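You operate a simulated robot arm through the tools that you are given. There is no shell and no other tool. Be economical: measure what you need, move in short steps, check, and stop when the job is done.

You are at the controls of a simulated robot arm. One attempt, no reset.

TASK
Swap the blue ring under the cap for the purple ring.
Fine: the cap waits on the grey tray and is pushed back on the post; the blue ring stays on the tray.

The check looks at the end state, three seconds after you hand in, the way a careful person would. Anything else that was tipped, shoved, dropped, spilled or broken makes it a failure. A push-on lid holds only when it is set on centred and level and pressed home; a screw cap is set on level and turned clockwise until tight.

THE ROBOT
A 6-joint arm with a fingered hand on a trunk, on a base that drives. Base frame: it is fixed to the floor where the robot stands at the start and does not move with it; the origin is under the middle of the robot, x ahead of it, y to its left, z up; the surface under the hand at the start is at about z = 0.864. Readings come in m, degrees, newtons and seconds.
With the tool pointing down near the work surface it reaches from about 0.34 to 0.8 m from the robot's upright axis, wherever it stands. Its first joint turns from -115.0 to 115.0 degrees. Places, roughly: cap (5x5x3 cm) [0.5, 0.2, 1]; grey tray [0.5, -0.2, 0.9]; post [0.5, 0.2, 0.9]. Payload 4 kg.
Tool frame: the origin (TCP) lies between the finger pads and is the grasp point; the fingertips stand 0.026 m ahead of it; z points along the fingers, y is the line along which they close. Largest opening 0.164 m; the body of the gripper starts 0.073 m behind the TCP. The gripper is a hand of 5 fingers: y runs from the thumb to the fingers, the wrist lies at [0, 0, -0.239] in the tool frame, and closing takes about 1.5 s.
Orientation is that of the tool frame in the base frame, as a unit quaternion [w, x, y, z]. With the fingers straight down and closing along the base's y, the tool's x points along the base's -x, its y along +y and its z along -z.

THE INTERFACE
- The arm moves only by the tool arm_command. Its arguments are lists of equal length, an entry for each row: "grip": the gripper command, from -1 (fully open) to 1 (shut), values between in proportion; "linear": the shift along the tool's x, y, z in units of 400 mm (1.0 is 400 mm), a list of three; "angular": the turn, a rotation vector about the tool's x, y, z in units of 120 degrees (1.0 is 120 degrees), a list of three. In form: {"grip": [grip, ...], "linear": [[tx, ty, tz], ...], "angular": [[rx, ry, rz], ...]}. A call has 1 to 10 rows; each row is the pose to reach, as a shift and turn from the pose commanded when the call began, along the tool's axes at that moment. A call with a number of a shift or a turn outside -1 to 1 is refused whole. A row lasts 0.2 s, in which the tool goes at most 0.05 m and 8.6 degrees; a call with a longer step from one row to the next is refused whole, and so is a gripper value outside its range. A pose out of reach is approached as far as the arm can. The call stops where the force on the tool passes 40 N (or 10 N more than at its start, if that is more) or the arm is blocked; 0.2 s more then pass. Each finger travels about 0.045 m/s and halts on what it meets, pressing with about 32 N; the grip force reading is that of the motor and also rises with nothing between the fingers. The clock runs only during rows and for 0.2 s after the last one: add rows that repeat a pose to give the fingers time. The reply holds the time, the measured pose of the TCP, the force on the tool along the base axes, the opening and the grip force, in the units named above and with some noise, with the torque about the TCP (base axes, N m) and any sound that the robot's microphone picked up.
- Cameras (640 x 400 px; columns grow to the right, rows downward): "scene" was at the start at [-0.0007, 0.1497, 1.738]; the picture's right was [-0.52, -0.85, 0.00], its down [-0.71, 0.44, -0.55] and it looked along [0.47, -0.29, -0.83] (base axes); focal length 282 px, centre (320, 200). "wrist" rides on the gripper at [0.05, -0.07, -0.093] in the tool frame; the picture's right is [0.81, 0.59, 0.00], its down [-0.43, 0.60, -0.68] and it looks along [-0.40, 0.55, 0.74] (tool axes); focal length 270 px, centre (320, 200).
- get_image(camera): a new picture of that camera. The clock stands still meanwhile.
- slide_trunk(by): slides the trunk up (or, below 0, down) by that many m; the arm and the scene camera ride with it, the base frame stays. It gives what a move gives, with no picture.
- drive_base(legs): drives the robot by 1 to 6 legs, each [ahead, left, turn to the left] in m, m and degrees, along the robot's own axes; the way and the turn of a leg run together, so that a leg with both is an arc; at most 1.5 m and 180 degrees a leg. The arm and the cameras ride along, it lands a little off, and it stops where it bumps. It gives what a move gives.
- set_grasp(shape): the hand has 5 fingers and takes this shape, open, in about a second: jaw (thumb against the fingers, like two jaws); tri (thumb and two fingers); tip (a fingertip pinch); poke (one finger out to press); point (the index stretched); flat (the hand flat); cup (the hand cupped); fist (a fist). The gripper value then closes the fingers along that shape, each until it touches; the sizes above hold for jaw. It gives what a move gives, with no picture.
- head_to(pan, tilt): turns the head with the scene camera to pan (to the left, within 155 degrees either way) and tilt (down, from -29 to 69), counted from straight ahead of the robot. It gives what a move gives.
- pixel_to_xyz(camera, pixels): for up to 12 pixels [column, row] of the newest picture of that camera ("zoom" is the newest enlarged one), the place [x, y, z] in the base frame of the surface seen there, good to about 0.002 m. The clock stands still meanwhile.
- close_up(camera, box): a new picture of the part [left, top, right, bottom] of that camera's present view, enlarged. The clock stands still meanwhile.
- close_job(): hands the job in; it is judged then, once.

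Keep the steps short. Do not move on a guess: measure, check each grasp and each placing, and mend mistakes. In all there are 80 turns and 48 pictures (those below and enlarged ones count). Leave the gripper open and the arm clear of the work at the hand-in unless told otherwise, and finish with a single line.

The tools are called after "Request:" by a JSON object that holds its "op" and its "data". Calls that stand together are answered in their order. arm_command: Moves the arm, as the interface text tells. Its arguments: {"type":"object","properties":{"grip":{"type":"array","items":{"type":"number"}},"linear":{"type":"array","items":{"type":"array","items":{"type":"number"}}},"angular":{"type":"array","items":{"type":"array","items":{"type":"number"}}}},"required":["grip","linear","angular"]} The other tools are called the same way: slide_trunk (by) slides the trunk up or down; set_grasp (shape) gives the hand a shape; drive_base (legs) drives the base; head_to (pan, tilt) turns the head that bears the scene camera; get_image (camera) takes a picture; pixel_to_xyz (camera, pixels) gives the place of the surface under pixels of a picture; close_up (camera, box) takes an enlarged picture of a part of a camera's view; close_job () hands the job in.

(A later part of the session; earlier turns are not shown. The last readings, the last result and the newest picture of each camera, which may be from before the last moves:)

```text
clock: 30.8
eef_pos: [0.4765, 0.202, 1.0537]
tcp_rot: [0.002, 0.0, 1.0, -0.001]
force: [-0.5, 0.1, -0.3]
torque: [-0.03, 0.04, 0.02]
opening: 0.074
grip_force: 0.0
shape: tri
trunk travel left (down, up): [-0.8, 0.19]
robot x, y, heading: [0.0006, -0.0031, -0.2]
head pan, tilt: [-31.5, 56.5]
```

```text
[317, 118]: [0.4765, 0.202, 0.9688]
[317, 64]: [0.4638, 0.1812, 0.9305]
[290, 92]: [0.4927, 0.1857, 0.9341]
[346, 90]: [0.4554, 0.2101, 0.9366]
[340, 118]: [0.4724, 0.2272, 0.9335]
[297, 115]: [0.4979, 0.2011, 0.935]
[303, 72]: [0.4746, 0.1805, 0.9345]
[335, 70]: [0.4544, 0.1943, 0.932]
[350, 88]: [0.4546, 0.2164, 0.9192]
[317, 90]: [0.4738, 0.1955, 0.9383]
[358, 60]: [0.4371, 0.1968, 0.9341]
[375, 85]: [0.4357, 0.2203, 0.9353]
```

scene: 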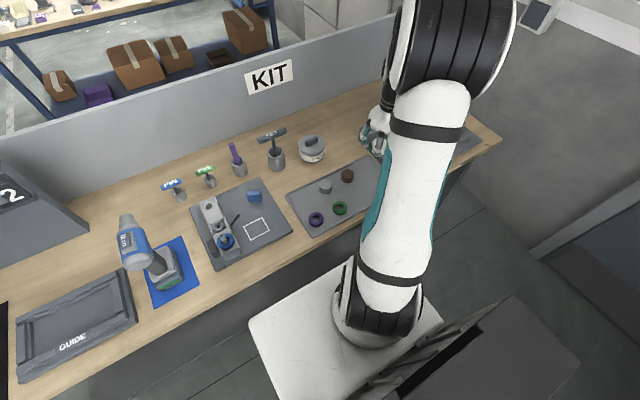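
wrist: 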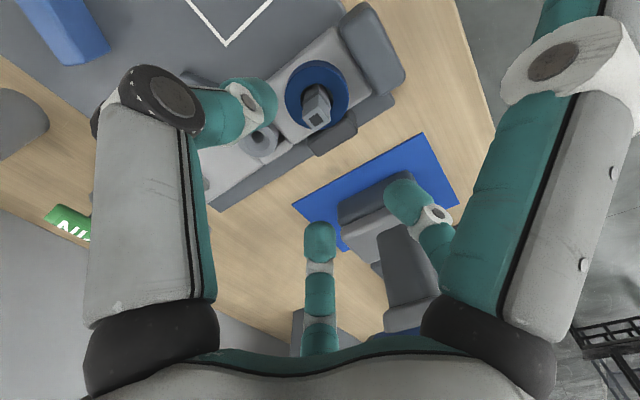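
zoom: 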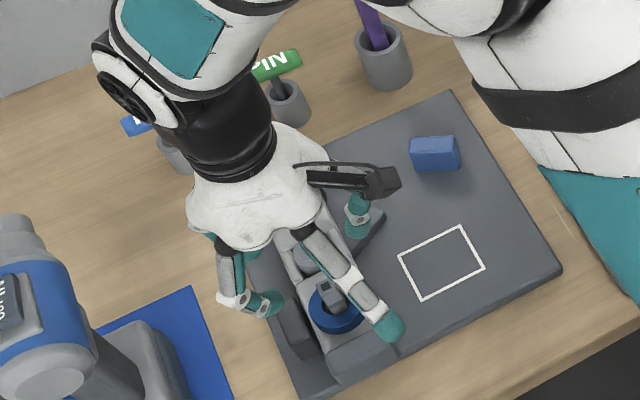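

Post axis (0.4765, 0.202); the stop's edge at x≈0.437. I'll turn the hand 17° so no finger meets the stop, and descend to TCP z≈0.957 first.

Request:
{"op": "arm_command", "data": {"grip": [0.1, 0.1, 0.1, 0.1, 0.1, 0.1, 0.1], "linear": [[0, 0, 0], [0, 0, 0], [0, 0, 0], [0, 0, 0.08], [0, 0, 0.16], [0, 0, 0.24], [0, 0, 0.24]], "angular": [[0, 0, 0.05], [0, 0, 0.1], [0, 0, 0.142], [0, 0, 0.142], [0, 0, 0.142], [0, 0, 0.142], [0, 0, 0.142]]}}

Request:
{"op": "get_image", "data": {"camera": "wrist"}}

Request:
{"op": "close_up", "data": {"camera": "scene", "box": [180, 190, 270, 270]}}

```text
clock: 32.4
eef_pos: [0.4743, 0.2019, 0.9571]
tcp_rot: [0.001, 0.148, 0.989, -0.001]
force: [0.1, 0.4, -0.3]
torque: [0.02, -0.04, -0.01]
opening: 0.0742
grip_force: 0.1
shape: tri
trunk travel left (down, up): [-0.8, 0.19]
robot x, y, heading: [-0.0, 0.0003, -0.1]
head pan, tilt: [-31.5, 56.5]
```

```text
16 pictures are left
```

wrist: 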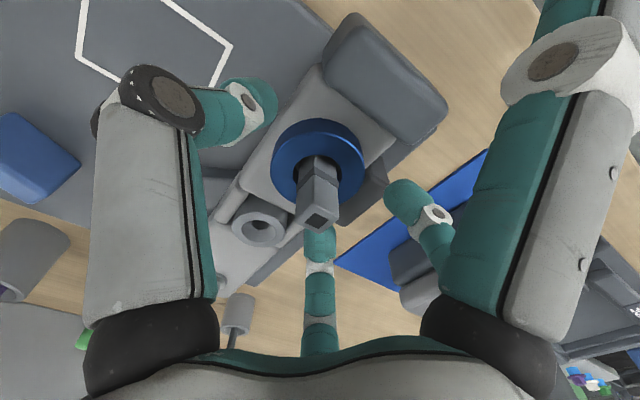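

```text
5.00 times, centred on (225, 230) of scene
```

zoom: 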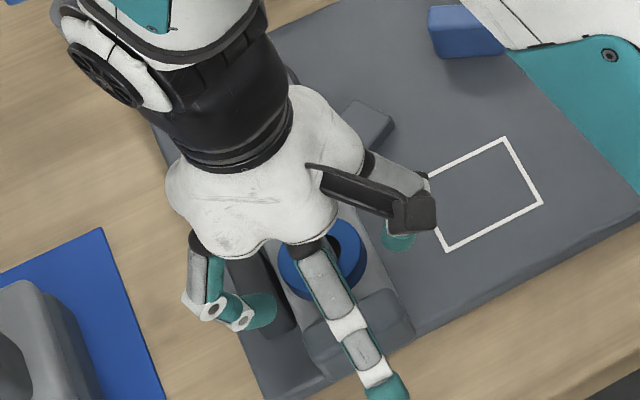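

Clear of the stop. Descend 9 mm and close on the blue ring.

Request:
{"op": "arm_command", "data": {"grip": [0.1, 0.1, 0.3, 0.5, 1, 1, 1, 1, 1, 1], "linear": [[0.0, 0, 0.012], [0.0, 0, 0.0225], [0.0, 0, 0.0225], [0.0, 0, 0.0225], [0.0, 0, 0.0225], [0.0, 0, 0.0225], [0.0, 0, 0.0225], [0.0, 0, 0.0225], [0.0, 0, 0.0225], [0.0, 0, 0.0225]], "angular": [[0, 0, 0], [0, 0, 0], [0, 0, 0], [0, 0, 0], [0, 0, 0], [0, 0, 0], [0, 0, 0], [0, 0, 0], [0, 0, 0], [0, 0, 0]]}}

```text
clock: 34.6
eef_pos: [0.4765, 0.2021, 0.9498]
tcp_rot: [0.001, 0.147, 0.989, -0.002]
force: [-0.4, 0.2, 0.6]
torque: [-0.02, 0.01, 0.01]
opening: 0.0431
grip_force: 31.7
shape: tri
trunk travel left (down, up): [-0.8, 0.19]
robot x, y, heading: [0.001, -0.0011, -0.1]
head pan, tilt: [-31.5, 56.5]
```

Gripped (opening 0.043, 32 N). Lift straight up 70 mm.

Request:
{"op": "arm_command", "data": {"grip": [1, 1, 1, 1, 1, 1, 1, 1], "linear": [[0, 0, -0.015], [0, 0, -0.035], [0, 0, -0.06], [0, 0, -0.085], [0, 0, -0.115], [0, 0, -0.145], [0, 0, -0.175], [0, 0, -0.175]], "angular": [[0, 0, 0], [0, 0, 0], [0, 0, 0], [0, 0, 0], [0, 0, 0], [0, 0, 0], [0, 0, 0], [0, 0, 0]]}}

Request:
{"op": "get_image", "data": {"camera": "wrist"}}

```text
clock: 36.4
eef_pos: [0.4769, 0.2022, 1.02]
tcp_rot: [0.001, 0.148, 0.989, -0.001]
force: [-0.5, -0.7, -0.5]
torque: [-0.02, 0.0, 0.0]
opening: 0.0432
grip_force: 32.0
shape: tri
trunk travel left (down, up): [-0.8, 0.19]
robot x, y, heading: [0.0021, -0.0017, 0.0]
head pan, tilt: [-31.5, 56.5]
```

```text
14 pictures are left
```

wrist: 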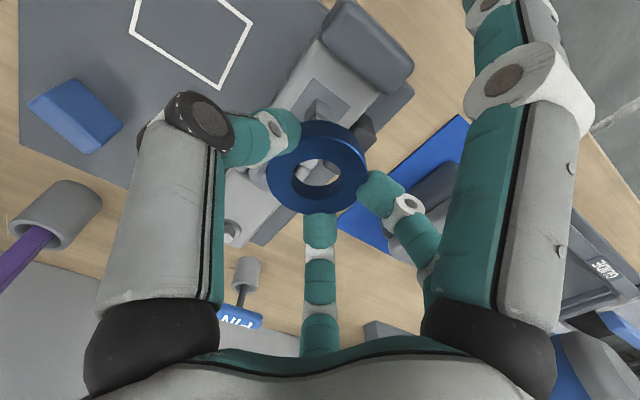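

Blue ring is held level by three fingers and is clear of the post. Before choosing its spot I'll measure the can and dock near the tray's right part.

Request:
{"op": "pixel_to_xyz", "data": {"camera": "scene", "pixels": [[312, 146], [322, 155], [470, 138], [462, 150], [311, 160], [480, 125]]}}

Request:
{"op": "arm_command", "data": {"grip": [1, 1, 1, 1, 1, 1, 1, 1, 1, 1], "linear": [[0, 0, -0.08], [0, 0, -0.16], [0, 0, -0.25], [0, 0, -0.25], [0, 0, -0.25], [0, 0, -0.25], [0, 0, -0.25], [0, 0, -0.25], [0, 0, -0.25], [0, 0, -0.25]], "angular": [[0, 0, 0], [0, 0, 0], [0, 0, 0], [0, 0, -0.05], [0, 0, -0.1], [0, 0, -0.142], [0, 0, -0.142], [0, 0, -0.142], [0, 0, -0.142], [0, 0, -0.142]]}}

```text
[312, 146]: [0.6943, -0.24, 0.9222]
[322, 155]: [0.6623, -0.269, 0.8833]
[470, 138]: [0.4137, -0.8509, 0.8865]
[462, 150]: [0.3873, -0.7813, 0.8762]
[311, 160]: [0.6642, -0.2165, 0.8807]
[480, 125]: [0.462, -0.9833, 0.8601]
```

```text
clock: 38.6
eef_pos: [0.4766, 0.2034, 1.1197]
tcp_rot: [0.002, 0.0, 1.0, -0.002]
force: [0.2, -0.3, -0.7]
torque: [-0.01, -0.02, 0.01]
opening: 0.0433
grip_force: 32.0
shape: tri
trunk travel left (down, up): [-0.8, 0.19]
robot x, y, heading: [0.0021, -0.0007, -0.1]
head pan, tilt: [-31.5, 56.5]
```

Carry the blue ring to (0.515, -0.375), then down to 5 mm above the tray.

Request:
{"op": "arm_command", "data": {"grip": [1, 1, 1, 1, 1, 1, 1, 1, 1], "linear": [[-0.007, -0.11, 0], [-0.014, -0.22, 0], [-0.022, -0.33, 0], [-0.029, -0.44, 0], [-0.036, -0.55, 0], [-0.044, -0.66, 0], [-0.051, -0.77, 0], [-0.058, -0.88, 0], [-0.066, -0.99, 0]], "angular": [[0, 0, 0], [0, 0, 0], [0, 0, 0], [0, 0, 0], [0, 0, 0], [0, 0, 0], [0, 0, 0], [0, 0, 0], [0, 0, 0]]}}

Request:
{"op": "arm_command", "data": {"grip": [1, 1, 1, 1, 1, 1, 1, 1, 1, 1], "linear": [[-0.008, -0.113, 0], [-0.015, -0.226, 0], [-0.022, -0.34, 0], [-0.03, -0.453, 0], [-0.03, -0.453, 0.1], [-0.03, -0.453, 0.2], [-0.03, -0.453, 0.3], [-0.03, -0.453, 0.4], [-0.03, -0.453, 0.5], [-0.03, -0.453, 0.55]], "angular": [[0, 0, 0], [0, 0, 0], [0, 0, 0], [0, 0, 0], [0, 0, 0], [0, 0, 0], [0, 0, 0], [0, 0, 0], [0, 0, 0], [0, 0, 0]]}}

Request:
{"op": "get_image", "data": {"camera": "wrist"}}

```text
clock: 40.6
eef_pos: [0.503, -0.1942, 1.1204]
tcp_rot: [0.002, 0.0, 1.0, -0.001]
force: [-0.6, -0.2, -0.4]
torque: [0.01, 0.02, 0.01]
opening: 0.0432
grip_force: 32.2
shape: tri
trunk travel left (down, up): [-0.8, 0.19]
robot x, y, heading: [0.0025, -0.0043, -0.1]
head pan, tilt: [-31.5, 56.5]
```

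```text
clock: 42.8
eef_pos: [0.5161, -0.3753, 0.9007]
tcp_rot: [0.001, 0.0, 1.0, -0.001]
force: [0.4, 1.0, -1.3]
torque: [0.02, -0.03, 0.0]
opening: 0.0433
grip_force: 31.6
shape: tri
trunk travel left (down, up): [-0.8, 0.19]
robot x, y, heading: [-0.0018, 0.0012, 0.1]
head pan, tilt: [-31.5, 56.5]
```

```text
13 pictures are left
```

wrist: 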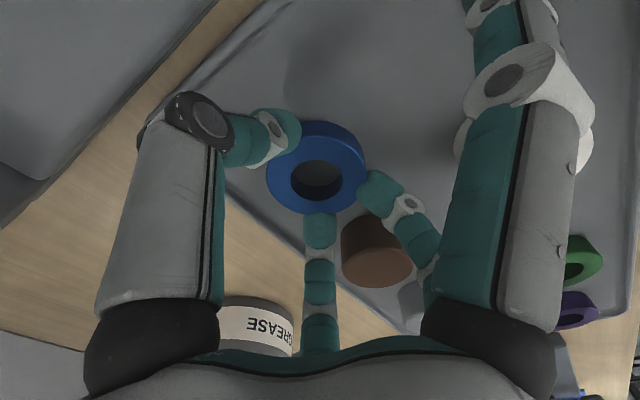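

Ring is above free tray floor, clear of brown disc and cap. Creep down to contact.

Request:
{"op": "arm_command", "data": {"grip": [1, 1, 1, 1, 1, 1, 1, 1], "linear": [[0, 0, 0.005], [0, 0, 0.01], [0, 0, 0.0125], [0, 0, 0.015], [0, 0, 0.0175], [0, 0, 0.02], [0, 0, 0.0225], [0, 0, 0.0225]], "angular": [[0, 0, 0], [0, 0, 0], [0, 0, 0], [0, 0, 0], [0, 0, 0], [0, 0, 0], [0, 0, 0], [0, 0, 0]]}}

```text
clock: 44.6
eef_pos: [0.5159, -0.3744, 0.8933]
tcp_rot: [0.004, 0.0, 1.0, -0.002]
force: [-2.0, 0.3, 19.3]
torque: [-0.01, 0.0, -0.02]
opening: 0.0441
grip_force: 32.1
shape: tri
trunk travel left (down, up): [-0.8, 0.19]
robot x, y, heading: [-0.0032, -0.0012, 0.1]
head pan, tilt: [-31.5, 56.5]
```

Contact. Open to about 68 mm and rise.

Request:
{"op": "arm_command", "data": {"grip": [1, 0.5, 0.3, 0.2, 0.15, 0.15, 0.15], "linear": [[0, 0, -0.003], [0, 0, -0.003], [0, 0, -0.003], [0, 0, -0.003], [0, 0, -0.003], [0, 0, -0.003], [0, 0, -0.003]], "angular": [[0, 0, 0], [0, 0, 0], [0, 0, 0], [0, 0, 0], [0, 0, 0], [0, 0, 0], [0, 0, 0]]}}

Request:
{"op": "arm_command", "data": {"grip": [0.15, 0.15, 0.15, 0.15, 0.15, 0.15, 0.15], "linear": [[0, 0, -0.04], [0, 0, -0.12], [0, 0, -0.23], [0, 0, -0.34], [0, 0, -0.45], [0, 0, -0.56], [0, 0, -0.56]], "angular": [[0, 0, 0], [0, 0, 0], [0, 0, 0], [0, 0, 0], [0, 0, 0], [0, 0, 0], [0, 0, 0]]}}

Request:
{"op": "get_image", "data": {"camera": "wrist"}}

```text
clock: 46.2
eef_pos: [0.5143, -0.3751, 0.8924]
tcp_rot: [0.001, 0.0, 1.0, -0.001]
force: [-0.4, 0.5, 0.1]
torque: [0.0, -0.04, -0.02]
opening: 0.0693
grip_force: 0.1
shape: tri
trunk travel left (down, up): [-0.8, 0.19]
robot x, y, heading: [-0.0016, -0.0021, -0.3]
head pan, tilt: [-31.5, 56.5]
```

```text
clock: 47.8
eef_pos: [0.5144, -0.3746, 1.1182]
tcp_rot: [0.0, 0.0, 1.0, -0.001]
force: [-0.4, 0.4, 1.3]
torque: [-0.01, -0.02, 0.0]
opening: 0.0693
grip_force: 0.0
shape: tri
trunk travel left (down, up): [-0.8, 0.19]
robot x, y, heading: [-0.0014, -0.0001, 0.1]
head pan, tilt: [-31.5, 56.5]
```

```text
12 pictures are left
```

wrist: 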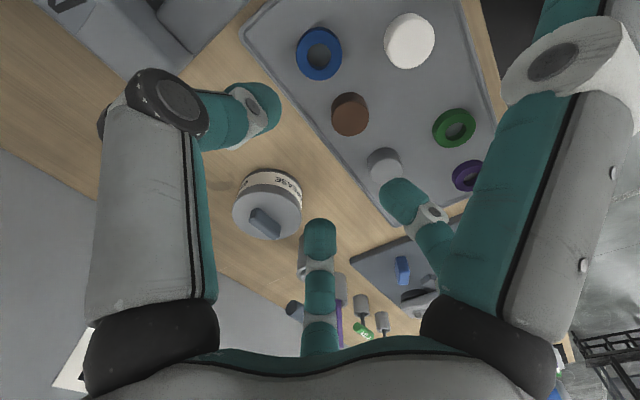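

Blue ring and cap sit well on the tray. Go above the purple ring, turned 5° so two fingers straddle the tray's left rim, with 62 mm opening.

Request:
{"op": "arm_command", "data": {"grip": [0.15, 0.15, 0.2, 0.24, 0.24, 0.24, 0.24, 0.24, 0.24, 0.24], "linear": [[0.03, 0.09, 0], [0.06, 0.18, 0], [0.09, 0.27, 0], [0.12, 0.36, 0], [0.15, 0.45, 0], [0.18, 0.54, 0], [0.2, 0.62, 0], [0.2225, 0.69, 0.05], [0.2225, 0.69, 0.15], [0.2225, 0.69, 0.22]], "angular": [[0, 0, 0.01], [0, 0, 0.02], [0, 0, 0.03], [0, 0, 0.042], [0, 0, 0.042], [0, 0, 0.042], [0, 0, 0.042], [0, 0, 0.042], [0, 0, 0.042], [0, 0, 0.042]]}}

Request:
{"op": "get_image", "data": {"camera": "wrist"}}

```text
clock: 50.0
eef_pos: [0.4272, -0.097, 1.0297]
tcp_rot: [0.002, 0.043, 0.999, -0.001]
force: [0.6, 0.3, -0.3]
torque: [-0.01, -0.01, -0.02]
opening: 0.0625
grip_force: 0.0
shape: tri
trunk travel left (down, up): [-0.8, 0.19]
robot x, y, heading: [0.0022, -0.0022, -0.0]
head pan, tilt: [-31.5, 56.5]
```

```text
11 pictures are left
```

wrist: 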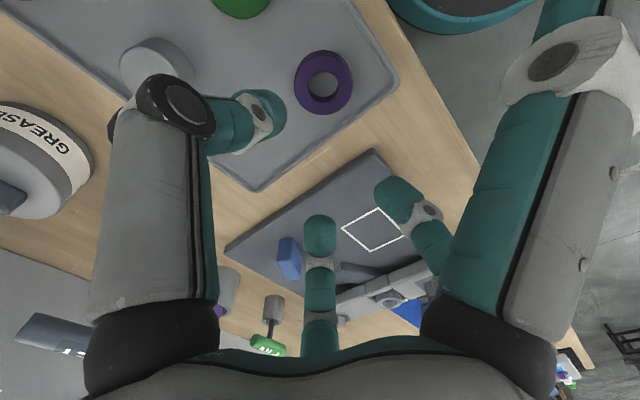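

Request:
{"op": "pixel_to_xyz", "data": {"camera": "wrist", "pixels": [[298, 83], [349, 80], [324, 55], [325, 108], [308, 64], [342, 62], [306, 101], [343, 100], [310, 88], [336, 84], [392, 75], [358, 122]]}}

```text
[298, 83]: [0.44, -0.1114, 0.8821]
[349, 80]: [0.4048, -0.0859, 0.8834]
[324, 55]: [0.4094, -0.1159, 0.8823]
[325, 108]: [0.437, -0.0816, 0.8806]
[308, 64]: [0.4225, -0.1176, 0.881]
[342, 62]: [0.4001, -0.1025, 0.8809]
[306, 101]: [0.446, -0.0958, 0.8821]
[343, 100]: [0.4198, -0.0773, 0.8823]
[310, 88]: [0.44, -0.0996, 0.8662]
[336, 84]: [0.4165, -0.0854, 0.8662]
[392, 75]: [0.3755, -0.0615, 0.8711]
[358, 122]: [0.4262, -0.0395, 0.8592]
```

Ring centre ≈ (0.4228, -0.0985). Shift 3.5 mm and descend to TCP z ≈0.896.

Request:
{"op": "arm_command", "data": {"grip": [0.24, 0.24, 0.24, 0.24, 0.24, 0.24], "linear": [[0.0085, 0, 0.08], [0.0085, 0, 0.16], [0.0085, 0, 0.24], [0.0085, 0, 0.3], [0.0085, 0, 0.335], [0.0085, 0, 0.335]], "angular": [[0, 0, 0], [0, 0, 0], [0, 0, 0], [0, 0, 0], [0, 0, 0], [0, 0, 0]]}}

Request:
{"op": "get_image", "data": {"camera": "wrist"}}

```text
clock: 51.4
eef_pos: [0.4228, -0.0993, 0.8957]
tcp_rot: [0.002, 0.044, 0.999, -0.002]
force: [0.2, -0.6, -0.3]
torque: [0.0, -0.01, 0.0]
opening: 0.0627
grip_force: 0.0
shape: tri
trunk travel left (down, up): [-0.8, 0.19]
robot x, y, heading: [-0.0009, 0.0013, 0.1]
head pan, tilt: [-31.5, 56.5]
```

```text
10 pictures are left
```

wrist: 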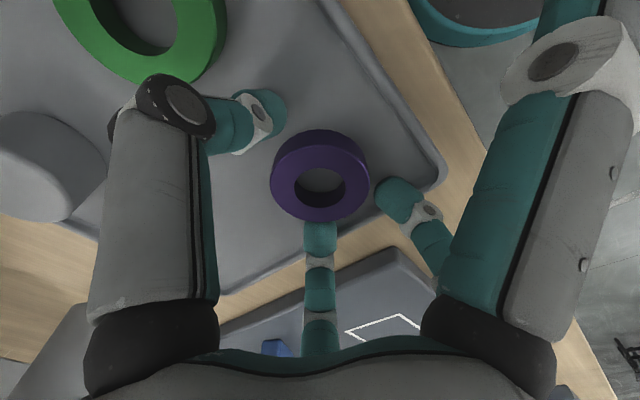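

Centred with no contact. Close, then lift.

Request:
{"op": "arm_command", "data": {"grip": [0.3, 0.4, 0.6, 1, 1, 1, 1, 1, 1], "linear": [[0, 0, 0.003], [0, 0, 0.003], [0, 0, 0.003], [0, 0, 0.003], [0, 0, 0.003], [0, 0, 0.003], [0, 0, 0.003], [0, 0, 0.003], [0, 0, 0.003]], "angular": [[0, 0, 0], [0, 0, 0], [0, 0, 0], [0, 0, 0], [0, 0, 0], [0, 0, 0], [0, 0, 0], [0, 0, 0], [0, 0, 0]]}}

Request:
{"op": "arm_command", "data": {"grip": [1, 1, 1, 1, 1, 1, 1, 1], "linear": [[0, 0, -0.02], [0, 0, -0.06], [0, 0, -0.13], [0, 0, -0.22], [0, 0, -0.32], [0, 0, -0.43], [0, 0, -0.54], [0, 0, -0.54]], "angular": [[0, 0, 0], [0, 0, 0], [0, 0, 0], [0, 0, 0], [0, 0, 0], [0, 0, 0], [0, 0, 0], [0, 0, 0]]}}

Request:
{"op": "get_image", "data": {"camera": "wrist"}}

```text
clock: 53.4
eef_pos: [0.4223, -0.0993, 0.8926]
tcp_rot: [0.002, 0.044, 0.999, -0.001]
force: [-0.4, -0.1, -0.4]
torque: [0.03, 0.0, -0.06]
opening: 0.0443
grip_force: 31.6
shape: tri
trunk travel left (down, up): [-0.8, 0.19]
robot x, y, heading: [0.0018, 0.0007, 0.0]
head pan, tilt: [-31.5, 56.5]
```

```text
clock: 55.2
eef_pos: [0.4224, -0.0987, 1.1089]
tcp_rot: [0.0, 0.044, 0.999, -0.001]
force: [-0.4, 0.2, 0.0]
torque: [-0.03, 0.03, 0.02]
opening: 0.0441
grip_force: 31.8
shape: tri
trunk travel left (down, up): [-0.8, 0.19]
robot x, y, heading: [0.0021, 0.0015, -0.1]
head pan, tilt: [-31.5, 56.5]
```

```text
9 pictures are left
```

wrist: 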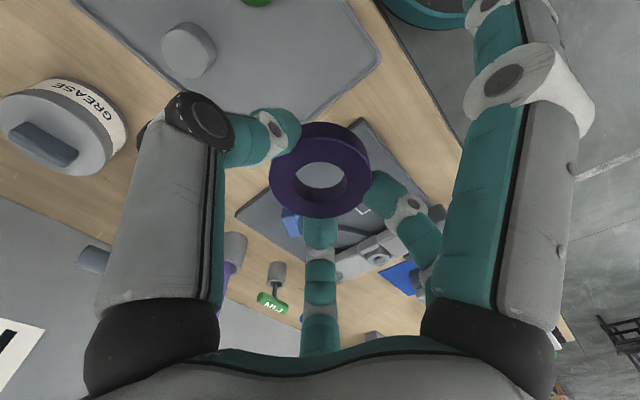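

Purple ring held level. Measure where it sits relative to the TCP.

Request:
{"op": "pixel_to_xyz", "data": {"camera": "wrist", "pixels": [[275, 178], [366, 172], [320, 213], [318, 140], [293, 207], [350, 203], [283, 168], [345, 145], [320, 200], [285, 180], [357, 175], [320, 150]]}}

```text
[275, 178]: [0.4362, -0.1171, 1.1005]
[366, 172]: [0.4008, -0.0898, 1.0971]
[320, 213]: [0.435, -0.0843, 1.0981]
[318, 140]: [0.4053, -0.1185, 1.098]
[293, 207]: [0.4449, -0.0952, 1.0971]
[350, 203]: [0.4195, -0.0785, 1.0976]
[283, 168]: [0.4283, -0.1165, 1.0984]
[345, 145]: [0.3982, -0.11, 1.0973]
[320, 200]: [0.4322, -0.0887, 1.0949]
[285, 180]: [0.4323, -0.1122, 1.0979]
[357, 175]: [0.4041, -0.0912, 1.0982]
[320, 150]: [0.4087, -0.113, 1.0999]
```

Ring sits about 2 mm off the TCP. Carry it over the post, turning to the same 17° orientation, down to TCP z≈1.02 (ring about 24 mm above post top), and look.

Request:
{"op": "arm_command", "data": {"grip": [1, 1, 1, 1, 1, 1, 1, 1, 1, 1], "linear": [[-0.009, 0.096, 0], [-0.018, 0.192, 0], [-0.027, 0.288, 0], [-0.036, 0.384, 0], [-0.045, 0.48, 0], [-0.054, 0.576, 0], [-0.063, 0.672, 0], [-0.0725, 0.767, 0], [-0.0725, 0.767, 0.11], [-0.0725, 0.767, 0.21]], "angular": [[0, 0, 0.02], [0, 0, 0.04], [0, 0, 0.06], [0, 0, 0.08], [0, 0, 0.1], [0, 0, 0.1], [0, 0, 0.1], [0, 0, 0.1], [0, 0, 0.1], [0, 0, 0.1]]}}

Request:
{"op": "get_image", "data": {"camera": "wrist"}}

```text
clock: 57.4
eef_pos: [0.4785, 0.2061, 1.0221]
tcp_rot: [0.001, 0.148, 0.989, -0.001]
force: [0.4, 0.1, -0.9]
torque: [-0.05, 0.05, -0.01]
opening: 0.0444
grip_force: 31.7
shape: tri
trunk travel left (down, up): [-0.8, 0.19]
robot x, y, heading: [-0.0027, -0.0022, -0.0]
head pan, tilt: [-31.5, 56.5]
```

```text
8 pictures are left
```

wrist: 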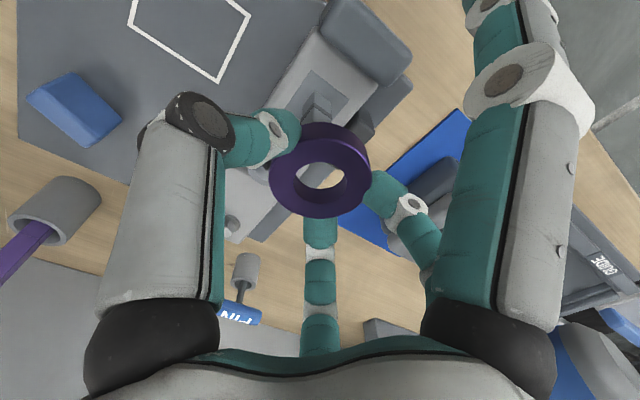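

Request:
{"op": "pixel_to_xyz", "data": {"camera": "wrist", "pixels": [[275, 178], [366, 172], [320, 213], [318, 140], [293, 207], [350, 203], [345, 145], [318, 115], [308, 115], [328, 117], [320, 95], [290, 85]]}}

Request:
{"op": "close_up", "data": {"camera": "wrist", "box": [260, 60, 390, 220]}}

```text
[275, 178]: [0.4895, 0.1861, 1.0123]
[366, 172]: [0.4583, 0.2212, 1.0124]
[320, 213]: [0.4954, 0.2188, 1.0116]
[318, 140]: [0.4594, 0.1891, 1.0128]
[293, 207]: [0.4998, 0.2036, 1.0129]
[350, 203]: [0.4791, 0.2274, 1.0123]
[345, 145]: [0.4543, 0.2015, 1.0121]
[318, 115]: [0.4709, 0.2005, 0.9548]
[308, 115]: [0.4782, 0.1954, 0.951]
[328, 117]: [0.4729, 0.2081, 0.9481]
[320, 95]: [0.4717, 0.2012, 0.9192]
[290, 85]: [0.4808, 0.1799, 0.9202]
```

```text
2.50 times, centred on (325, 140) of wrist
```

zoom: 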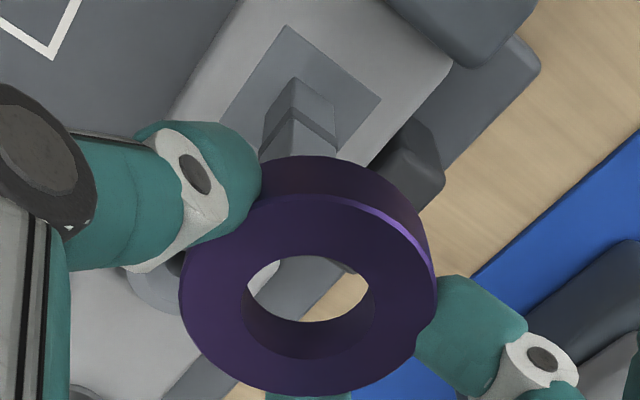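

Ring centre (0.4765, 0.204), post (0.4768, 0.202). Shift 1.5 mm and lower over the post.

Request:
{"op": "arm_command", "data": {"grip": [1, 1, 1, 1, 1, 1, 1, 1, 1, 1], "linear": [[-0.001, -0.0036, 0.02], [-0.001, -0.0036, 0.045], [-0.001, -0.0036, 0.07], [-0.001, -0.0036, 0.095], [-0.001, -0.0036, 0.12], [-0.001, -0.0036, 0.145], [-0.001, -0.0036, 0.16], [-0.001, -0.0036, 0.17], [-0.001, -0.0036, 0.1765], [-0.001, -0.0036, 0.1765]], "angular": [[0, 0, 0], [0, 0, 0], [0, 0, 0], [0, 0, 0], [0, 0, 0], [0, 0, 0], [0, 0, 0], [0, 0, 0], [0, 0, 0], [0, 0, 0]]}}

Request:
{"op": "arm_command", "data": {"grip": [1, 1, 1, 1, 1, 1, 1], "linear": [[0, 0, 0.0025], [0, 0, 0.005], [0, 0, 0.0075], [0, 0, 0.01], [0, 0, 0.012], [0, 0, 0.012], [0, 0, 0.012]], "angular": [[0, 0, 0], [0, 0, 0], [0, 0, 0], [0, 0, 0], [0, 0, 0], [0, 0, 0], [0, 0, 0]]}}

```text
clock: 59.6
eef_pos: [0.4782, 0.2029, 0.9527]
tcp_rot: [0.001, 0.148, 0.989, -0.001]
force: [0.2, -0.5, -0.6]
torque: [0.03, 0.0, 0.01]
opening: 0.0442
grip_force: 32.6
shape: tri
trunk travel left (down, up): [-0.8, 0.19]
robot x, y, heading: [0.0041, -0.0019, -0.3]
head pan, tilt: [-31.5, 56.5]
```

```text
clock: 61.2
eef_pos: [0.4774, 0.2032, 0.9493]
tcp_rot: [0.002, 0.148, 0.989, -0.001]
force: [-1.2, 0.3, -0.2]
torque: [0.01, -0.01, 0.0]
opening: 0.044
grip_force: 31.7
shape: tri
trunk travel left (down, up): [-0.8, 0.19]
robot x, y, heading: [-0.0001, 0.0026, -0.2]
head pan, tilt: [-31.5, 56.5]
```

Went down freely; no contact yet. Creep 1 mm at a time further.

Request:
{"op": "arm_command", "data": {"grip": [1, 1, 1, 1, 1, 1], "linear": [[0, 0, 0.0025], [0, 0, 0.005], [0, 0, 0.0065], [0, 0, 0.008], [0, 0, 0.008], [0, 0, 0.008]], "angular": [[0, 0, 0], [0, 0, 0], [0, 0, 0], [0, 0, 0], [0, 0, 0], [0, 0, 0]]}}

```text
clock: 62.6
eef_pos: [0.4794, 0.2031, 0.9452]
tcp_rot: [0.002, 0.149, 0.989, -0.002]
force: [1.0, -0.4, -0.3]
torque: [-0.02, 0.01, 0.0]
opening: 0.0442
grip_force: 32.2
shape: tri
trunk travel left (down, up): [-0.8, 0.19]
robot x, y, heading: [0.0035, 0.0039, 0.2]
head pan, tilt: [-31.5, 56.5]
```

Request:
{"op": "arm_command", "data": {"grip": [1, 1, 1, 1, 1], "linear": [[0, 0, 0.002], [0, 0, 0.004], [0, 0, 0.006], [0, 0, 0.006], [0, 0, 0.006]], "angular": [[0, 0, 0], [0, 0, 0], [0, 0, 0], [0, 0, 0], [0, 0, 0]]}}

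```text
clock: 63.8
eef_pos: [0.4794, 0.2024, 0.9453]
tcp_rot: [0.003, 0.147, 0.989, 0.0]
force: [1.1, 0.1, 20.1]
torque: [0.01, 0.03, 0.01]
opening: 0.0446
grip_force: 31.9
shape: tri
trunk travel left (down, up): [-0.8, 0.19]
robot x, y, heading: [-0.0038, 0.0001, 0.2]
head pan, tilt: [-31.5, 56.5]
```

Contact at 20 N: the ring is on the block. Release gently and rise.

Request:
{"op": "arm_command", "data": {"grip": [1, 0.5, 0.4, 0.3, 0.2, 0.15, 0.15, 0.15], "linear": [[0, 0, -0.004], [0, 0, -0.004], [0, 0, -0.004], [0, 0, -0.004], [0, 0, -0.004], [0, 0, -0.004], [0, 0, -0.004], [0, 0, -0.004]], "angular": [[0, 0, 0], [0, 0, 0], [0, 0, 0], [0, 0, 0], [0, 0, 0], [0, 0, 0], [0, 0, 0], [0, 0, 0]]}}

Request:
{"op": "arm_command", "data": {"grip": [0.15, 0.15, 0.15, 0.15, 0.15, 0.15, 0.15, 0.15], "linear": [[0, 0, -0.03], [0, 0, -0.08], [0, 0, -0.15], [0, 0, -0.25], [0, 0, -0.35], [0, 0, -0.43], [0, 0, -0.43], [0, 0, -0.43]], "angular": [[0, 0, 0], [0, 0, 0], [0, 0, 0], [0, 0, 0], [0, 0, 0], [0, 0, -0.05], [0, 0, -0.1], [0, 0, -0.142]]}}

Request:
{"op": "close_up", "data": {"camera": "wrist", "box": [240, 0, 400, 150]}}

```text
clock: 65.6
eef_pos: [0.4775, 0.2027, 0.9447]
tcp_rot: [0.002, 0.147, 0.989, -0.002]
force: [-0.4, 1.0, 0.9]
torque: [0.03, -0.01, 0.01]
opening: 0.0692
grip_force: 0.1
shape: tri
trunk travel left (down, up): [-0.8, 0.19]
robot x, y, heading: [0.0024, -0.0027, 0.3]
head pan, tilt: [-31.5, 56.5]
```

```text
clock: 67.4
eef_pos: [0.4775, 0.2018, 1.117]
tcp_rot: [0.001, 0.0, 1.0, -0.001]
force: [-0.4, 0.6, -0.2]
torque: [0.0, 0.01, 0.03]
opening: 0.0692
grip_force: 0.1
shape: tri
trunk travel left (down, up): [-0.8, 0.19]
robot x, y, heading: [-0.0011, 0.0015, 0.0]
head pan, tilt: [-31.5, 56.5]
```

```text
2.67 times, centred on (320, 75) of wrist
```

zoom: 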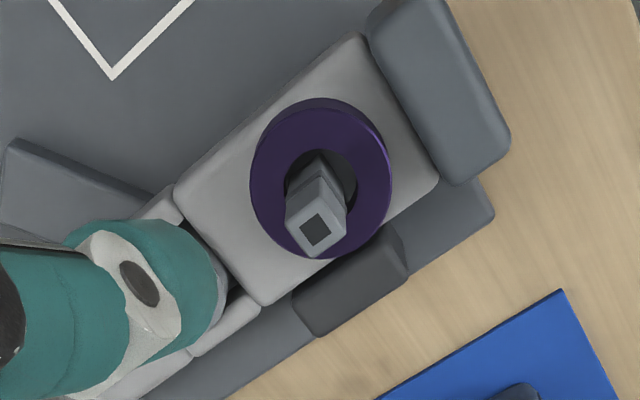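

Purple ring is on the post, flat and centred. Measure post top and ring again for the cap.

Request:
{"op": "pixel_to_xyz", "data": {"camera": "zoom", "pixels": [[316, 231], [292, 226], [338, 230], [316, 250], [322, 208], [320, 125], [268, 190], [374, 180], [275, 130], [370, 130], [372, 210], [305, 232]]}}

Request:
{"op": "set_grasp", "data": {"shape": "jaw"}}

```text
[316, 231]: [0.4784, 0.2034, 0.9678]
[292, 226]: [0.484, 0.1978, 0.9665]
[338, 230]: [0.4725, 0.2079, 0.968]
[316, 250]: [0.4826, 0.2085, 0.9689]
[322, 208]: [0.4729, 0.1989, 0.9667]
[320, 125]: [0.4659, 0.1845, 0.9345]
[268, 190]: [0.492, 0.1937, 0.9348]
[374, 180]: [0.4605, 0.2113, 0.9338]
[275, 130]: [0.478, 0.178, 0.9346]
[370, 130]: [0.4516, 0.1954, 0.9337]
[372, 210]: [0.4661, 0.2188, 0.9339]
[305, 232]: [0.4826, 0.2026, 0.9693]
```

```text
clock: 68.3
eef_pos: [0.477, 0.2037, 1.1163]
tcp_rot: [0.002, -0.001, 1.0, -0.002]
force: [0.3, -0.2, 1.8]
torque: [-0.04, -0.04, -0.01]
opening: 0.1639
grip_force: 0.0
shape: jaw
trunk travel left (down, up): [-0.8, 0.19]
robot x, y, heading: [0.0012, -0.0028, 0.1]
head pan, tilt: [-31.5, 56.5]
```

Post top centre ≈ (0.478, 0.203). Now in jaw, go above the cap on the tray.

Request:
{"op": "arm_command", "data": {"grip": [-0.3, -0.3, -0.3, -0.3, -0.3, -0.3, -0.3, -0.3, -0.3], "linear": [[0.01, -0.11, 0], [0.02, -0.22, 0], [0.03, -0.33, 0], [0.04, -0.44, 0], [0.05, -0.55, 0], [0.06, -0.66, 0], [0.07, -0.77, 0], [0.08, -0.88, 0], [0.09, -0.99, 0]], "angular": [[0, 0, 0], [0, 0, 0], [0, 0, 0], [0, 0, 0], [0, 0, 0], [0, 0, 0], [0, 0, 0], [0, 0, 0], [0, 0, 0]]}}

Request:
{"op": "arm_command", "data": {"grip": [-0.1, 0, 0, 0, 0, 0, 0, 0], "linear": [[0.009, -0.085, 0], [0.018, -0.17, 0], [0.026, -0.26, 0], [0.035, -0.3475, 0], [0.035, -0.3475, 0.1], [0.035, -0.3475, 0.2], [0.035, -0.3475, 0.3], [0.035, -0.3475, 0.3]], "angular": [[0, 0, 0], [0, 0, 0], [0, 0, 0], [0, 0, 0], [0, 0, 0], [0, 0, 0], [0, 0, 0], [0, 0, 0]]}}

Request:
{"op": "get_image", "data": {"camera": "wrist"}}

```text
clock: 70.3
eef_pos: [0.4411, -0.1937, 1.1196]
tcp_rot: [0.002, 0.0, 1.0, -0.001]
force: [0.3, -0.3, 0.4]
torque: [-0.01, -0.03, 0.02]
opening: 0.107
grip_force: 0.0
shape: jaw
trunk travel left (down, up): [-0.8, 0.19]
robot x, y, heading: [-0.0051, 0.001, 0.0]
head pan, tilt: [-31.5, 56.5]
```

```text
clock: 72.1
eef_pos: [0.4281, -0.3314, 0.9986]
tcp_rot: [0.001, 0.001, 1.0, -0.001]
force: [-0.6, -0.1, 0.8]
torque: [0.01, 0.03, 0.01]
opening: 0.0825
grip_force: 0.0
shape: jaw
trunk travel left (down, up): [-0.8, 0.19]
robot x, y, heading: [0.0003, 0.0009, 0.1]
head pan, tilt: [-31.5, 56.5]
```

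```text
5 pictures are left
```

wrist: 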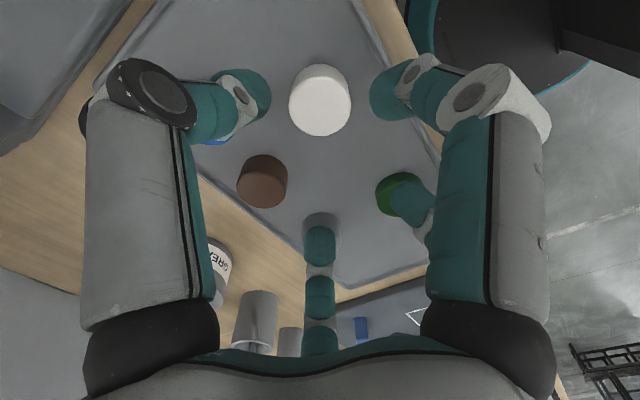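

Request:
{"op": "pixel_to_xyz", "data": {"camera": "wrist", "pixels": [[321, 107], [293, 107], [348, 104], [321, 130], [321, 84], [301, 123], [340, 122], [301, 90], [340, 88], [310, 78], [332, 78]]}}

```text
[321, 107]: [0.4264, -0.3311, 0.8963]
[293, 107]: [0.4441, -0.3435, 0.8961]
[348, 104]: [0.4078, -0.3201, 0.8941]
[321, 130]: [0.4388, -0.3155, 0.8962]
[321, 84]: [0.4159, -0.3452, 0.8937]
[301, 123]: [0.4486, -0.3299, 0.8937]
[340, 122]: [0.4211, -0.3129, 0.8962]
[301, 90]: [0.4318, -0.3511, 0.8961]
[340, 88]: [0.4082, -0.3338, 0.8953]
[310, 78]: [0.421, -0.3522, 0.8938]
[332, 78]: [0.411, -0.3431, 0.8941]
```

Cap centre (0.427, -0.332) matches the TCP. Descend to z≈0.8955, then close.

Request:
{"op": "arm_command", "data": {"grip": [0.1, 0.1, 0.1, 0.1, 0.1], "linear": [[0.001, -0.001, 0.08], [0.001, -0.001, 0.16], [0.001, -0.001, 0.22], [0.001, -0.001, 0.254], [0.001, -0.001, 0.254]], "angular": [[0, 0, 0], [0, 0, 0], [0, 0, 0], [0, 0, 0], [0, 0, 0]]}}

Request:
{"op": "arm_command", "data": {"grip": [0.4, 1, 1, 1, 1, 1, 1, 1, 1], "linear": [[0, 0, 0], [0, 0, 0], [0, 0, 0], [0, 0, 0], [0, 0, 0], [0, 0, 0], [0, 0, 0], [0, 0, 0], [0, 0, 0]], "angular": [[0, 0, 0], [0, 0, 0], [0, 0, 0], [0, 0, 0], [0, 0, 0], [0, 0, 0], [0, 0, 0], [0, 0, 0], [0, 0, 0]]}}

```text
clock: 73.3
eef_pos: [0.427, -0.3343, 0.8961]
tcp_rot: [0.002, 0.0, 1.0, -0.001]
force: [0.5, 0.6, 0.3]
torque: [0.04, 0.0, -0.02]
opening: 0.0741
grip_force: 0.1
shape: jaw
trunk travel left (down, up): [-0.8, 0.19]
robot x, y, heading: [0.0016, 0.0028, 0.1]
head pan, tilt: [-31.5, 56.5]
```

```text
clock: 75.3
eef_pos: [0.429, -0.3328, 0.8985]
tcp_rot: [0.002, 0.0, 1.0, -0.002]
force: [-0.5, -0.4, 0.4]
torque: [0.0, -0.01, -0.01]
opening: 0.0386
grip_force: 32.1
shape: jaw
trunk travel left (down, up): [-0.8, 0.19]
robot x, y, heading: [0.0018, 0.0007, 0.1]
head pan, tilt: [-31.5, 56.5]
```

Gripped (0.0386, 32 N). Lift and carry back over the post, same orientation (also trimming out the ~0.2° tilt).

Request:
{"op": "arm_command", "data": {"grip": [1, 1, 1, 1, 1, 1, 1, 1], "linear": [[0, 0, -0.03], [0, 0, -0.1], [0, 0, -0.2], [0, 0, -0.3], [0, 0, -0.4], [0, 0, -0.5], [0, 0, -0.5575], [0, 0, -0.5575]], "angular": [[0, 0, 0], [0, 0, 0], [0, 0, 0], [0, 0, 0], [-0.0014, 0.0019, 0], [-0.0014, 0.0019, 0], [-0.0014, 0.0019, 0], [-0.0014, 0.0019, 0]]}}

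Request:
{"op": "arm_command", "data": {"grip": [1, 1, 1, 1, 1, 1, 1, 1, 1], "linear": [[-0.01, 0.11, 0], [-0.02, 0.22, 0], [-0.03, 0.33, 0], [-0.04, 0.44, 0], [-0.05, 0.55, 0], [-0.06, 0.66, 0], [-0.07, 0.77, 0], [-0.08, 0.88, 0], [-0.09, 0.99, 0]], "angular": [[0, 0, 0], [0, 0, 0], [0, 0, 0], [0, 0, 0], [0, 0, 0], [0, 0, 0], [0, 0, 0], [0, 0, 0], [0, 0, 0]]}}

Request:
{"op": "arm_command", "data": {"grip": [1, 1, 1, 1, 1, 1, 1, 1], "linear": [[-0.009, 0.09, 0], [-0.018, 0.18, 0], [-0.027, 0.27, 0], [-0.035, 0.35, 0], [-0.035, 0.35, 0.08], [-0.035, 0.35, 0.16], [-0.035, 0.35, 0.24], [-0.035, 0.35, 0.24]], "angular": [[0, 0, 0], [0, 0, 0], [0, 0, 0], [0, 0, 0], [0, 0, 0], [0, 0, 0], [0, 0, 0], [0, 0, 0]]}}

Request:
{"op": "get_image", "data": {"camera": "wrist"}}

```text
clock: 77.1
eef_pos: [0.4276, -0.3315, 1.1204]
tcp_rot: [-0.001, 0.0, 1.0, -0.001]
force: [0.1, 0.5, -0.3]
torque: [-0.02, -0.02, 0.0]
opening: 0.0386
grip_force: 32.6
shape: jaw
trunk travel left (down, up): [-0.8, 0.19]
robot x, y, heading: [-0.0001, 0.0012, 0.1]
head pan, tilt: [-31.5, 56.5]
```

```text
clock: 79.1
eef_pos: [0.4637, 0.0649, 1.1193]
tcp_rot: [-0.001, 0.0, 1.0, -0.001]
force: [0.1, -0.1, -0.9]
torque: [0.01, 0.04, -0.02]
opening: 0.0387
grip_force: 31.9
shape: jaw
trunk travel left (down, up): [-0.8, 0.19]
robot x, y, heading: [0.0006, 0.0009, 0.1]
head pan, tilt: [-31.5, 56.5]
```

```text
clock: 80.9
eef_pos: [0.4785, 0.2043, 1.0242]
tcp_rot: [-0.001, 0.0, 1.0, 0.0]
force: [0.0, 0.0, 0.8]
torque: [0.01, 0.0, 0.01]
opening: 0.0384
grip_force: 32.0
shape: jaw
trunk travel left (down, up): [-0.8, 0.19]
robot x, y, heading: [-0.0012, 0.0005, 0.1]
head pan, tilt: [-31.5, 56.5]
```

```text
4 pictures are left
```

wrist: 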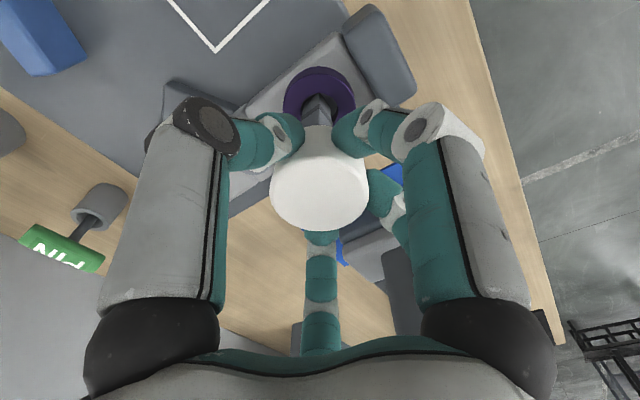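

Request:
{"op": "pixel_to_xyz", "data": {"camera": "wrist", "pixels": [[276, 190], [365, 188], [320, 226], [320, 160], [290, 216], [350, 213], [290, 165], [350, 163], [320, 195], [317, 115], [310, 112], [325, 112]]}}

```text
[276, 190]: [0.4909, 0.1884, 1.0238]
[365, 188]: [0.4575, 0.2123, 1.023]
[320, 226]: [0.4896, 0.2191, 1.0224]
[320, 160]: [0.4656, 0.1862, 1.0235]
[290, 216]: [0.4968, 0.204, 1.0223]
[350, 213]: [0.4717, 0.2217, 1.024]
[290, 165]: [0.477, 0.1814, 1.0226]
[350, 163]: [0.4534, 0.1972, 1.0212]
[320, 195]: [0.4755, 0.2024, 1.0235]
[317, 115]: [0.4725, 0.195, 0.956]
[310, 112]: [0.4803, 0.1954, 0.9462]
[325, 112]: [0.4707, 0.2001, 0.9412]
```

Cap looks ~2 mm short in x relative to the post. Shift (+2 mm x, -1 mm y), lower closer, and measure again enlarged.

Request:
{"op": "arm_command", "data": {"grip": [1, 1, 1, 1], "linear": [[-0.005, -0.0025, 0.01], [-0.005, -0.0025, 0.025], [-0.005, -0.0025, 0.035], [-0.005, -0.0025, 0.035]], "angular": [[0, 0, 0], [0, 0, 0], [0, 0, 0], [0, 0, 0]]}}

Request:
{"op": "close_up", "data": {"camera": "wrist", "box": [250, 70, 390, 240]}}

```text
clock: 81.9
eef_pos: [0.4791, 0.2029, 1.0094]
tcp_rot: [-0.001, 0.0, 1.0, -0.001]
force: [-0.9, 0.6, -0.8]
torque: [0.04, 0.0, 0.02]
opening: 0.0386
grip_force: 32.1
shape: jaw
trunk travel left (down, up): [-0.8, 0.19]
robot x, y, heading: [0.0002, -0.0014, -0.1]
head pan, tilt: [-31.5, 56.5]
```

```text
2.35 times, centred on (320, 155) of wrist
```

zoom: 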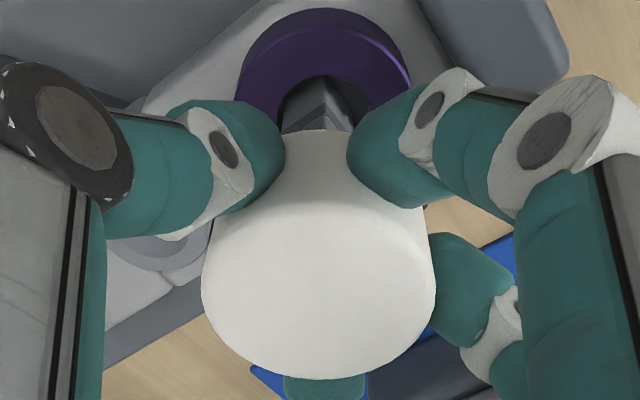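

Request:
{"op": "pixel_to_xyz", "data": {"camera": "zoom", "pixels": [[210, 285], [429, 285], [320, 368], [320, 215], [245, 345], [395, 345], [240, 225], [400, 225], [322, 120], [318, 100], [300, 115], [340, 115]]}}

Request:
{"op": "pixel_to_xyz", "data": {"camera": "zoom", "pixels": [[322, 90], [322, 125], [295, 125], [350, 122], [322, 50], [255, 80], [390, 75], [275, 45], [365, 42], [322, 112], [310, 105], [332, 105]]}}

```text
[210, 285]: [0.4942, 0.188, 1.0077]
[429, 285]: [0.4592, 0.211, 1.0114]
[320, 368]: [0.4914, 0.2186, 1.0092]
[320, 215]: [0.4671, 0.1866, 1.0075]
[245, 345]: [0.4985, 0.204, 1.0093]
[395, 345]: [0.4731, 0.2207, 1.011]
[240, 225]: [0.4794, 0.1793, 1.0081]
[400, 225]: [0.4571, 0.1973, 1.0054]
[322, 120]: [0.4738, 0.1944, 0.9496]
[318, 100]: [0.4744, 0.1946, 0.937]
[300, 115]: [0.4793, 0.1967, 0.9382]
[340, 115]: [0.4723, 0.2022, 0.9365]
```

```text
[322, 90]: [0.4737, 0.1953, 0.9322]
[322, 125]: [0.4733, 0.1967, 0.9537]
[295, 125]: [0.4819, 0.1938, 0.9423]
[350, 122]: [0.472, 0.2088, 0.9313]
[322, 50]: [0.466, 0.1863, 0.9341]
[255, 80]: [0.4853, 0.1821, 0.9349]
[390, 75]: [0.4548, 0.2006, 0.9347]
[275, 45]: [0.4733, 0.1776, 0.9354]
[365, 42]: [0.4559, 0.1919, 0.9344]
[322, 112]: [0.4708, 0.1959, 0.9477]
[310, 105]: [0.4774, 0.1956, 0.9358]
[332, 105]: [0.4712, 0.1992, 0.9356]
```

Cap ≈(0.4775, 0.2007) vs post ≈(0.478, 0.2025). Shift about 1 mm in y and lower slowly.

Request:
{"op": "arm_command", "data": {"grip": [1, 1, 1, 1, 1, 1, 1, 1], "linear": [[-0.001, 0.0025, 0.005], [-0.001, 0.0025, 0.013], [-0.001, 0.0025, 0.021], [-0.001, 0.0025, 0.029], [-0.001, 0.0025, 0.037], [-0.001, 0.0025, 0.045], [-0.001, 0.0025, 0.053], [-0.001, 0.0025, 0.053]], "angular": [[0, 0, 0], [0, 0, 0], [0, 0, 0], [0, 0, 0], [0, 0, 0], [0, 0, 0], [0, 0, 0], [0, 0, 0]]}}

```text
clock: 83.7
eef_pos: [0.4791, 0.2034, 0.988]
tcp_rot: [0.0, 0.0, 1.0, -0.001]
force: [0.4, -0.2, 0.0]
torque: [0.0, 0.0, -0.02]
opening: 0.0384
grip_force: 32.3
shape: jaw
trunk travel left (down, up): [-0.8, 0.19]
robot x, y, heading: [-0.0031, 0.0002, 0.1]
head pan, tilt: [-31.5, 56.5]
```

The cap slid over the post with no side force. Continue down until it seats.

Request:
{"op": "arm_command", "data": {"grip": [1, 1, 1, 1, 1, 1, 1, 1], "linear": [[0, 0, 0.004], [0, 0, 0.008], [0, 0, 0.012], [0, 0, 0.016], [0, 0, 0.02], [0, 0, 0.024], [0, 0, 0.028], [0, 0, 0.028]], "angular": [[0, 0, 0], [0, 0, 0], [0, 0, 0], [0, 0, 0], [0, 0, 0], [0, 0, 0], [0, 0, 0], [0, 0, 0]]}}

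```text
clock: 85.5
eef_pos: [0.48, 0.204, 0.9777]
tcp_rot: [0.0, -0.001, 1.0, 0.0]
force: [0.9, -0.2, 5.8]
torque: [-0.02, -0.05, 0.0]
opening: 0.0385
grip_force: 32.3
shape: jaw
trunk travel left (down, up): [-0.8, 0.19]
robot x, y, heading: [0.0028, -0.0023, 0.4]
head pan, tilt: [-31.5, 56.5]
```

Contact begins (5.8 N at z 0.978). Press home.

Request:
{"op": "arm_command", "data": {"grip": [1, 1, 1, 1, 1, 1, 1, 1], "linear": [[0, 0, 0.003], [0, 0, 0.006], [0, 0, 0.009], [0, 0, 0.012], [0, 0, 0.015], [0, 0, 0.018], [0, 0, 0.021], [0, 0, 0.024]], "angular": [[0, 0, 0], [0, 0, 0], [0, 0, 0], [0, 0, 0], [0, 0, 0], [0, 0, 0], [0, 0, 0], [0, 0, 0]]}}

```text
clock: 86.5
eef_pos: [0.4792, 0.2045, 0.9772]
tcp_rot: [0.004, 0.001, 1.0, 0.001]
force: [-8.0, -3.0, 24.4]
torque: [-0.21, 0.14, -0.17]
opening: 0.0392
grip_force: 32.3
shape: jaw
trunk travel left (down, up): [-0.8, 0.19]
robot x, y, heading: [0.0007, -0.002, -0.1]
head pan, tilt: [-31.5, 56.5]
stopped in row 4: the force on the tool passed its limit at 42 N (the readings are from after the stop); the commanded pose is now the measured one
```

Request:
{"op": "arm_command", "data": {"grip": [1, 1, 1, 1, 1], "linear": [[0, 0, 0.004], [0, 0, 0.008], [0, 0, 0.012], [0, 0, 0.016], [0, 0, 0.02]], "angular": [[0, 0, 0], [0, 0, 0], [0, 0, 0], [0, 0, 0], [0, 0, 0]]}}

```text
clock: 86.9
eef_pos: [0.4809, 0.2043, 0.9765]
tcp_rot: [0.004, 0.001, 1.0, 0.001]
force: [-11.8, -4.2, 27.0]
torque: [-0.22, 0.22, -0.23]
opening: 0.0396
grip_force: 32.0
shape: jaw
trunk travel left (down, up): [-0.8, 0.19]
robot x, y, heading: [0.0013, -0.0031, 0.0]
head pan, tilt: [-31.5, 56.5]
stopped in row 2: the force on the tool passed its limit at 42 N (the readings are from after the stop); the commanded pose is now the measured one
```

Firm stop at the seated height, but with some side force in -x and slight tilt. Relieve: back off 1 mm, shift 1.5 mm in -x, level the hand; then press again.

Request:
{"op": "arm_command", "data": {"grip": [1, 1, 1, 1], "linear": [[0.002, -0.001, -0.003], [0.004, -0.001, -0.003], [0.004, -0.001, -0.003], [0.004, -0.001, -0.003]], "angular": [[0.001, 0.0038, 0], [0.001, 0.0038, 0], [0.001, 0.0038, 0], [0.001, 0.0038, 0]]}}

```text
clock: 87.9
eef_pos: [0.4798, 0.2049, 0.9769]
tcp_rot: [0.0, 0.001, 1.0, 0.001]
force: [-4.6, -2.8, 21.3]
torque: [-0.14, -0.04, -0.13]
opening: 0.0397
grip_force: 32.7
shape: jaw
trunk travel left (down, up): [-0.8, 0.19]
robot x, y, heading: [-0.001, -0.0025, -0.1]
head pan, tilt: [-31.5, 56.5]
```

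Request:
{"op": "arm_command", "data": {"grip": [1, 1, 1, 1, 1, 1], "linear": [[0.002, -0.0015, 0.003], [0.002, -0.0015, 0.006], [0.002, -0.0015, 0.009], [0.002, -0.0015, 0.012], [0.002, -0.0015, 0.015], [0.002, -0.0015, 0.018]], "angular": [[0, 0, 0], [0, 0, 0], [0, 0, 0], [0, 0, 0], [0, 0, 0], [0, 0, 0]]}}

Request:
{"op": "close_up", "data": {"camera": "wrist", "box": [230, 60, 410, 250]}}

```text
clock: 88.6
eef_pos: [0.4801, 0.2037, 0.9759]
tcp_rot: [0.002, 0.0, 1.0, 0.001]
force: [-9.2, -4.3, 25.8]
torque: [-0.22, 0.15, -0.19]
opening: 0.0394
grip_force: 32.0
shape: jaw
trunk travel left (down, up): [-0.8, 0.19]
robot x, y, heading: [0.0011, -0.0023, 0.2]
head pan, tilt: [-31.5, 56.5]
stopped in row 3: the force on the tool passed its limit at 42 N (the readings are from after the stop); the commanded pose is now the measured one
```

```text
2.11 times, centred on (320, 155) of wrist
```

zoom: 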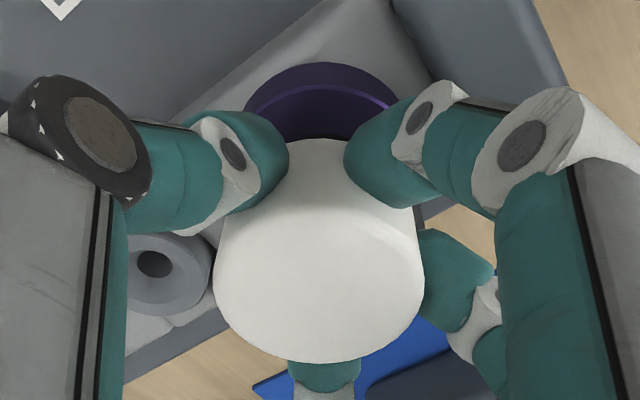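

Request:
{"op": "pixel_to_xyz", "data": {"camera": "zoom", "pixels": [[320, 280], [225, 275], [413, 275], [320, 352], [320, 215], [250, 335], [390, 335], [250, 230], [390, 230], [320, 75], [320, 125], [320, 150]]}}

```text
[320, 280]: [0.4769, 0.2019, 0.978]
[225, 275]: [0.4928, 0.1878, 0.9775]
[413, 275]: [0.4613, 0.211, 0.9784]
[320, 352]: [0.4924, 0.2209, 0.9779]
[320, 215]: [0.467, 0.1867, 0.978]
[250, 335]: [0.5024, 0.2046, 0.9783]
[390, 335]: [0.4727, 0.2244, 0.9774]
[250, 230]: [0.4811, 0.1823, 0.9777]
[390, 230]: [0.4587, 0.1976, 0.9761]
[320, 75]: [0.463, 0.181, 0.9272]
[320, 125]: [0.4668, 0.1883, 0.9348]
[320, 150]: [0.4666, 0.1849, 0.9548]
```

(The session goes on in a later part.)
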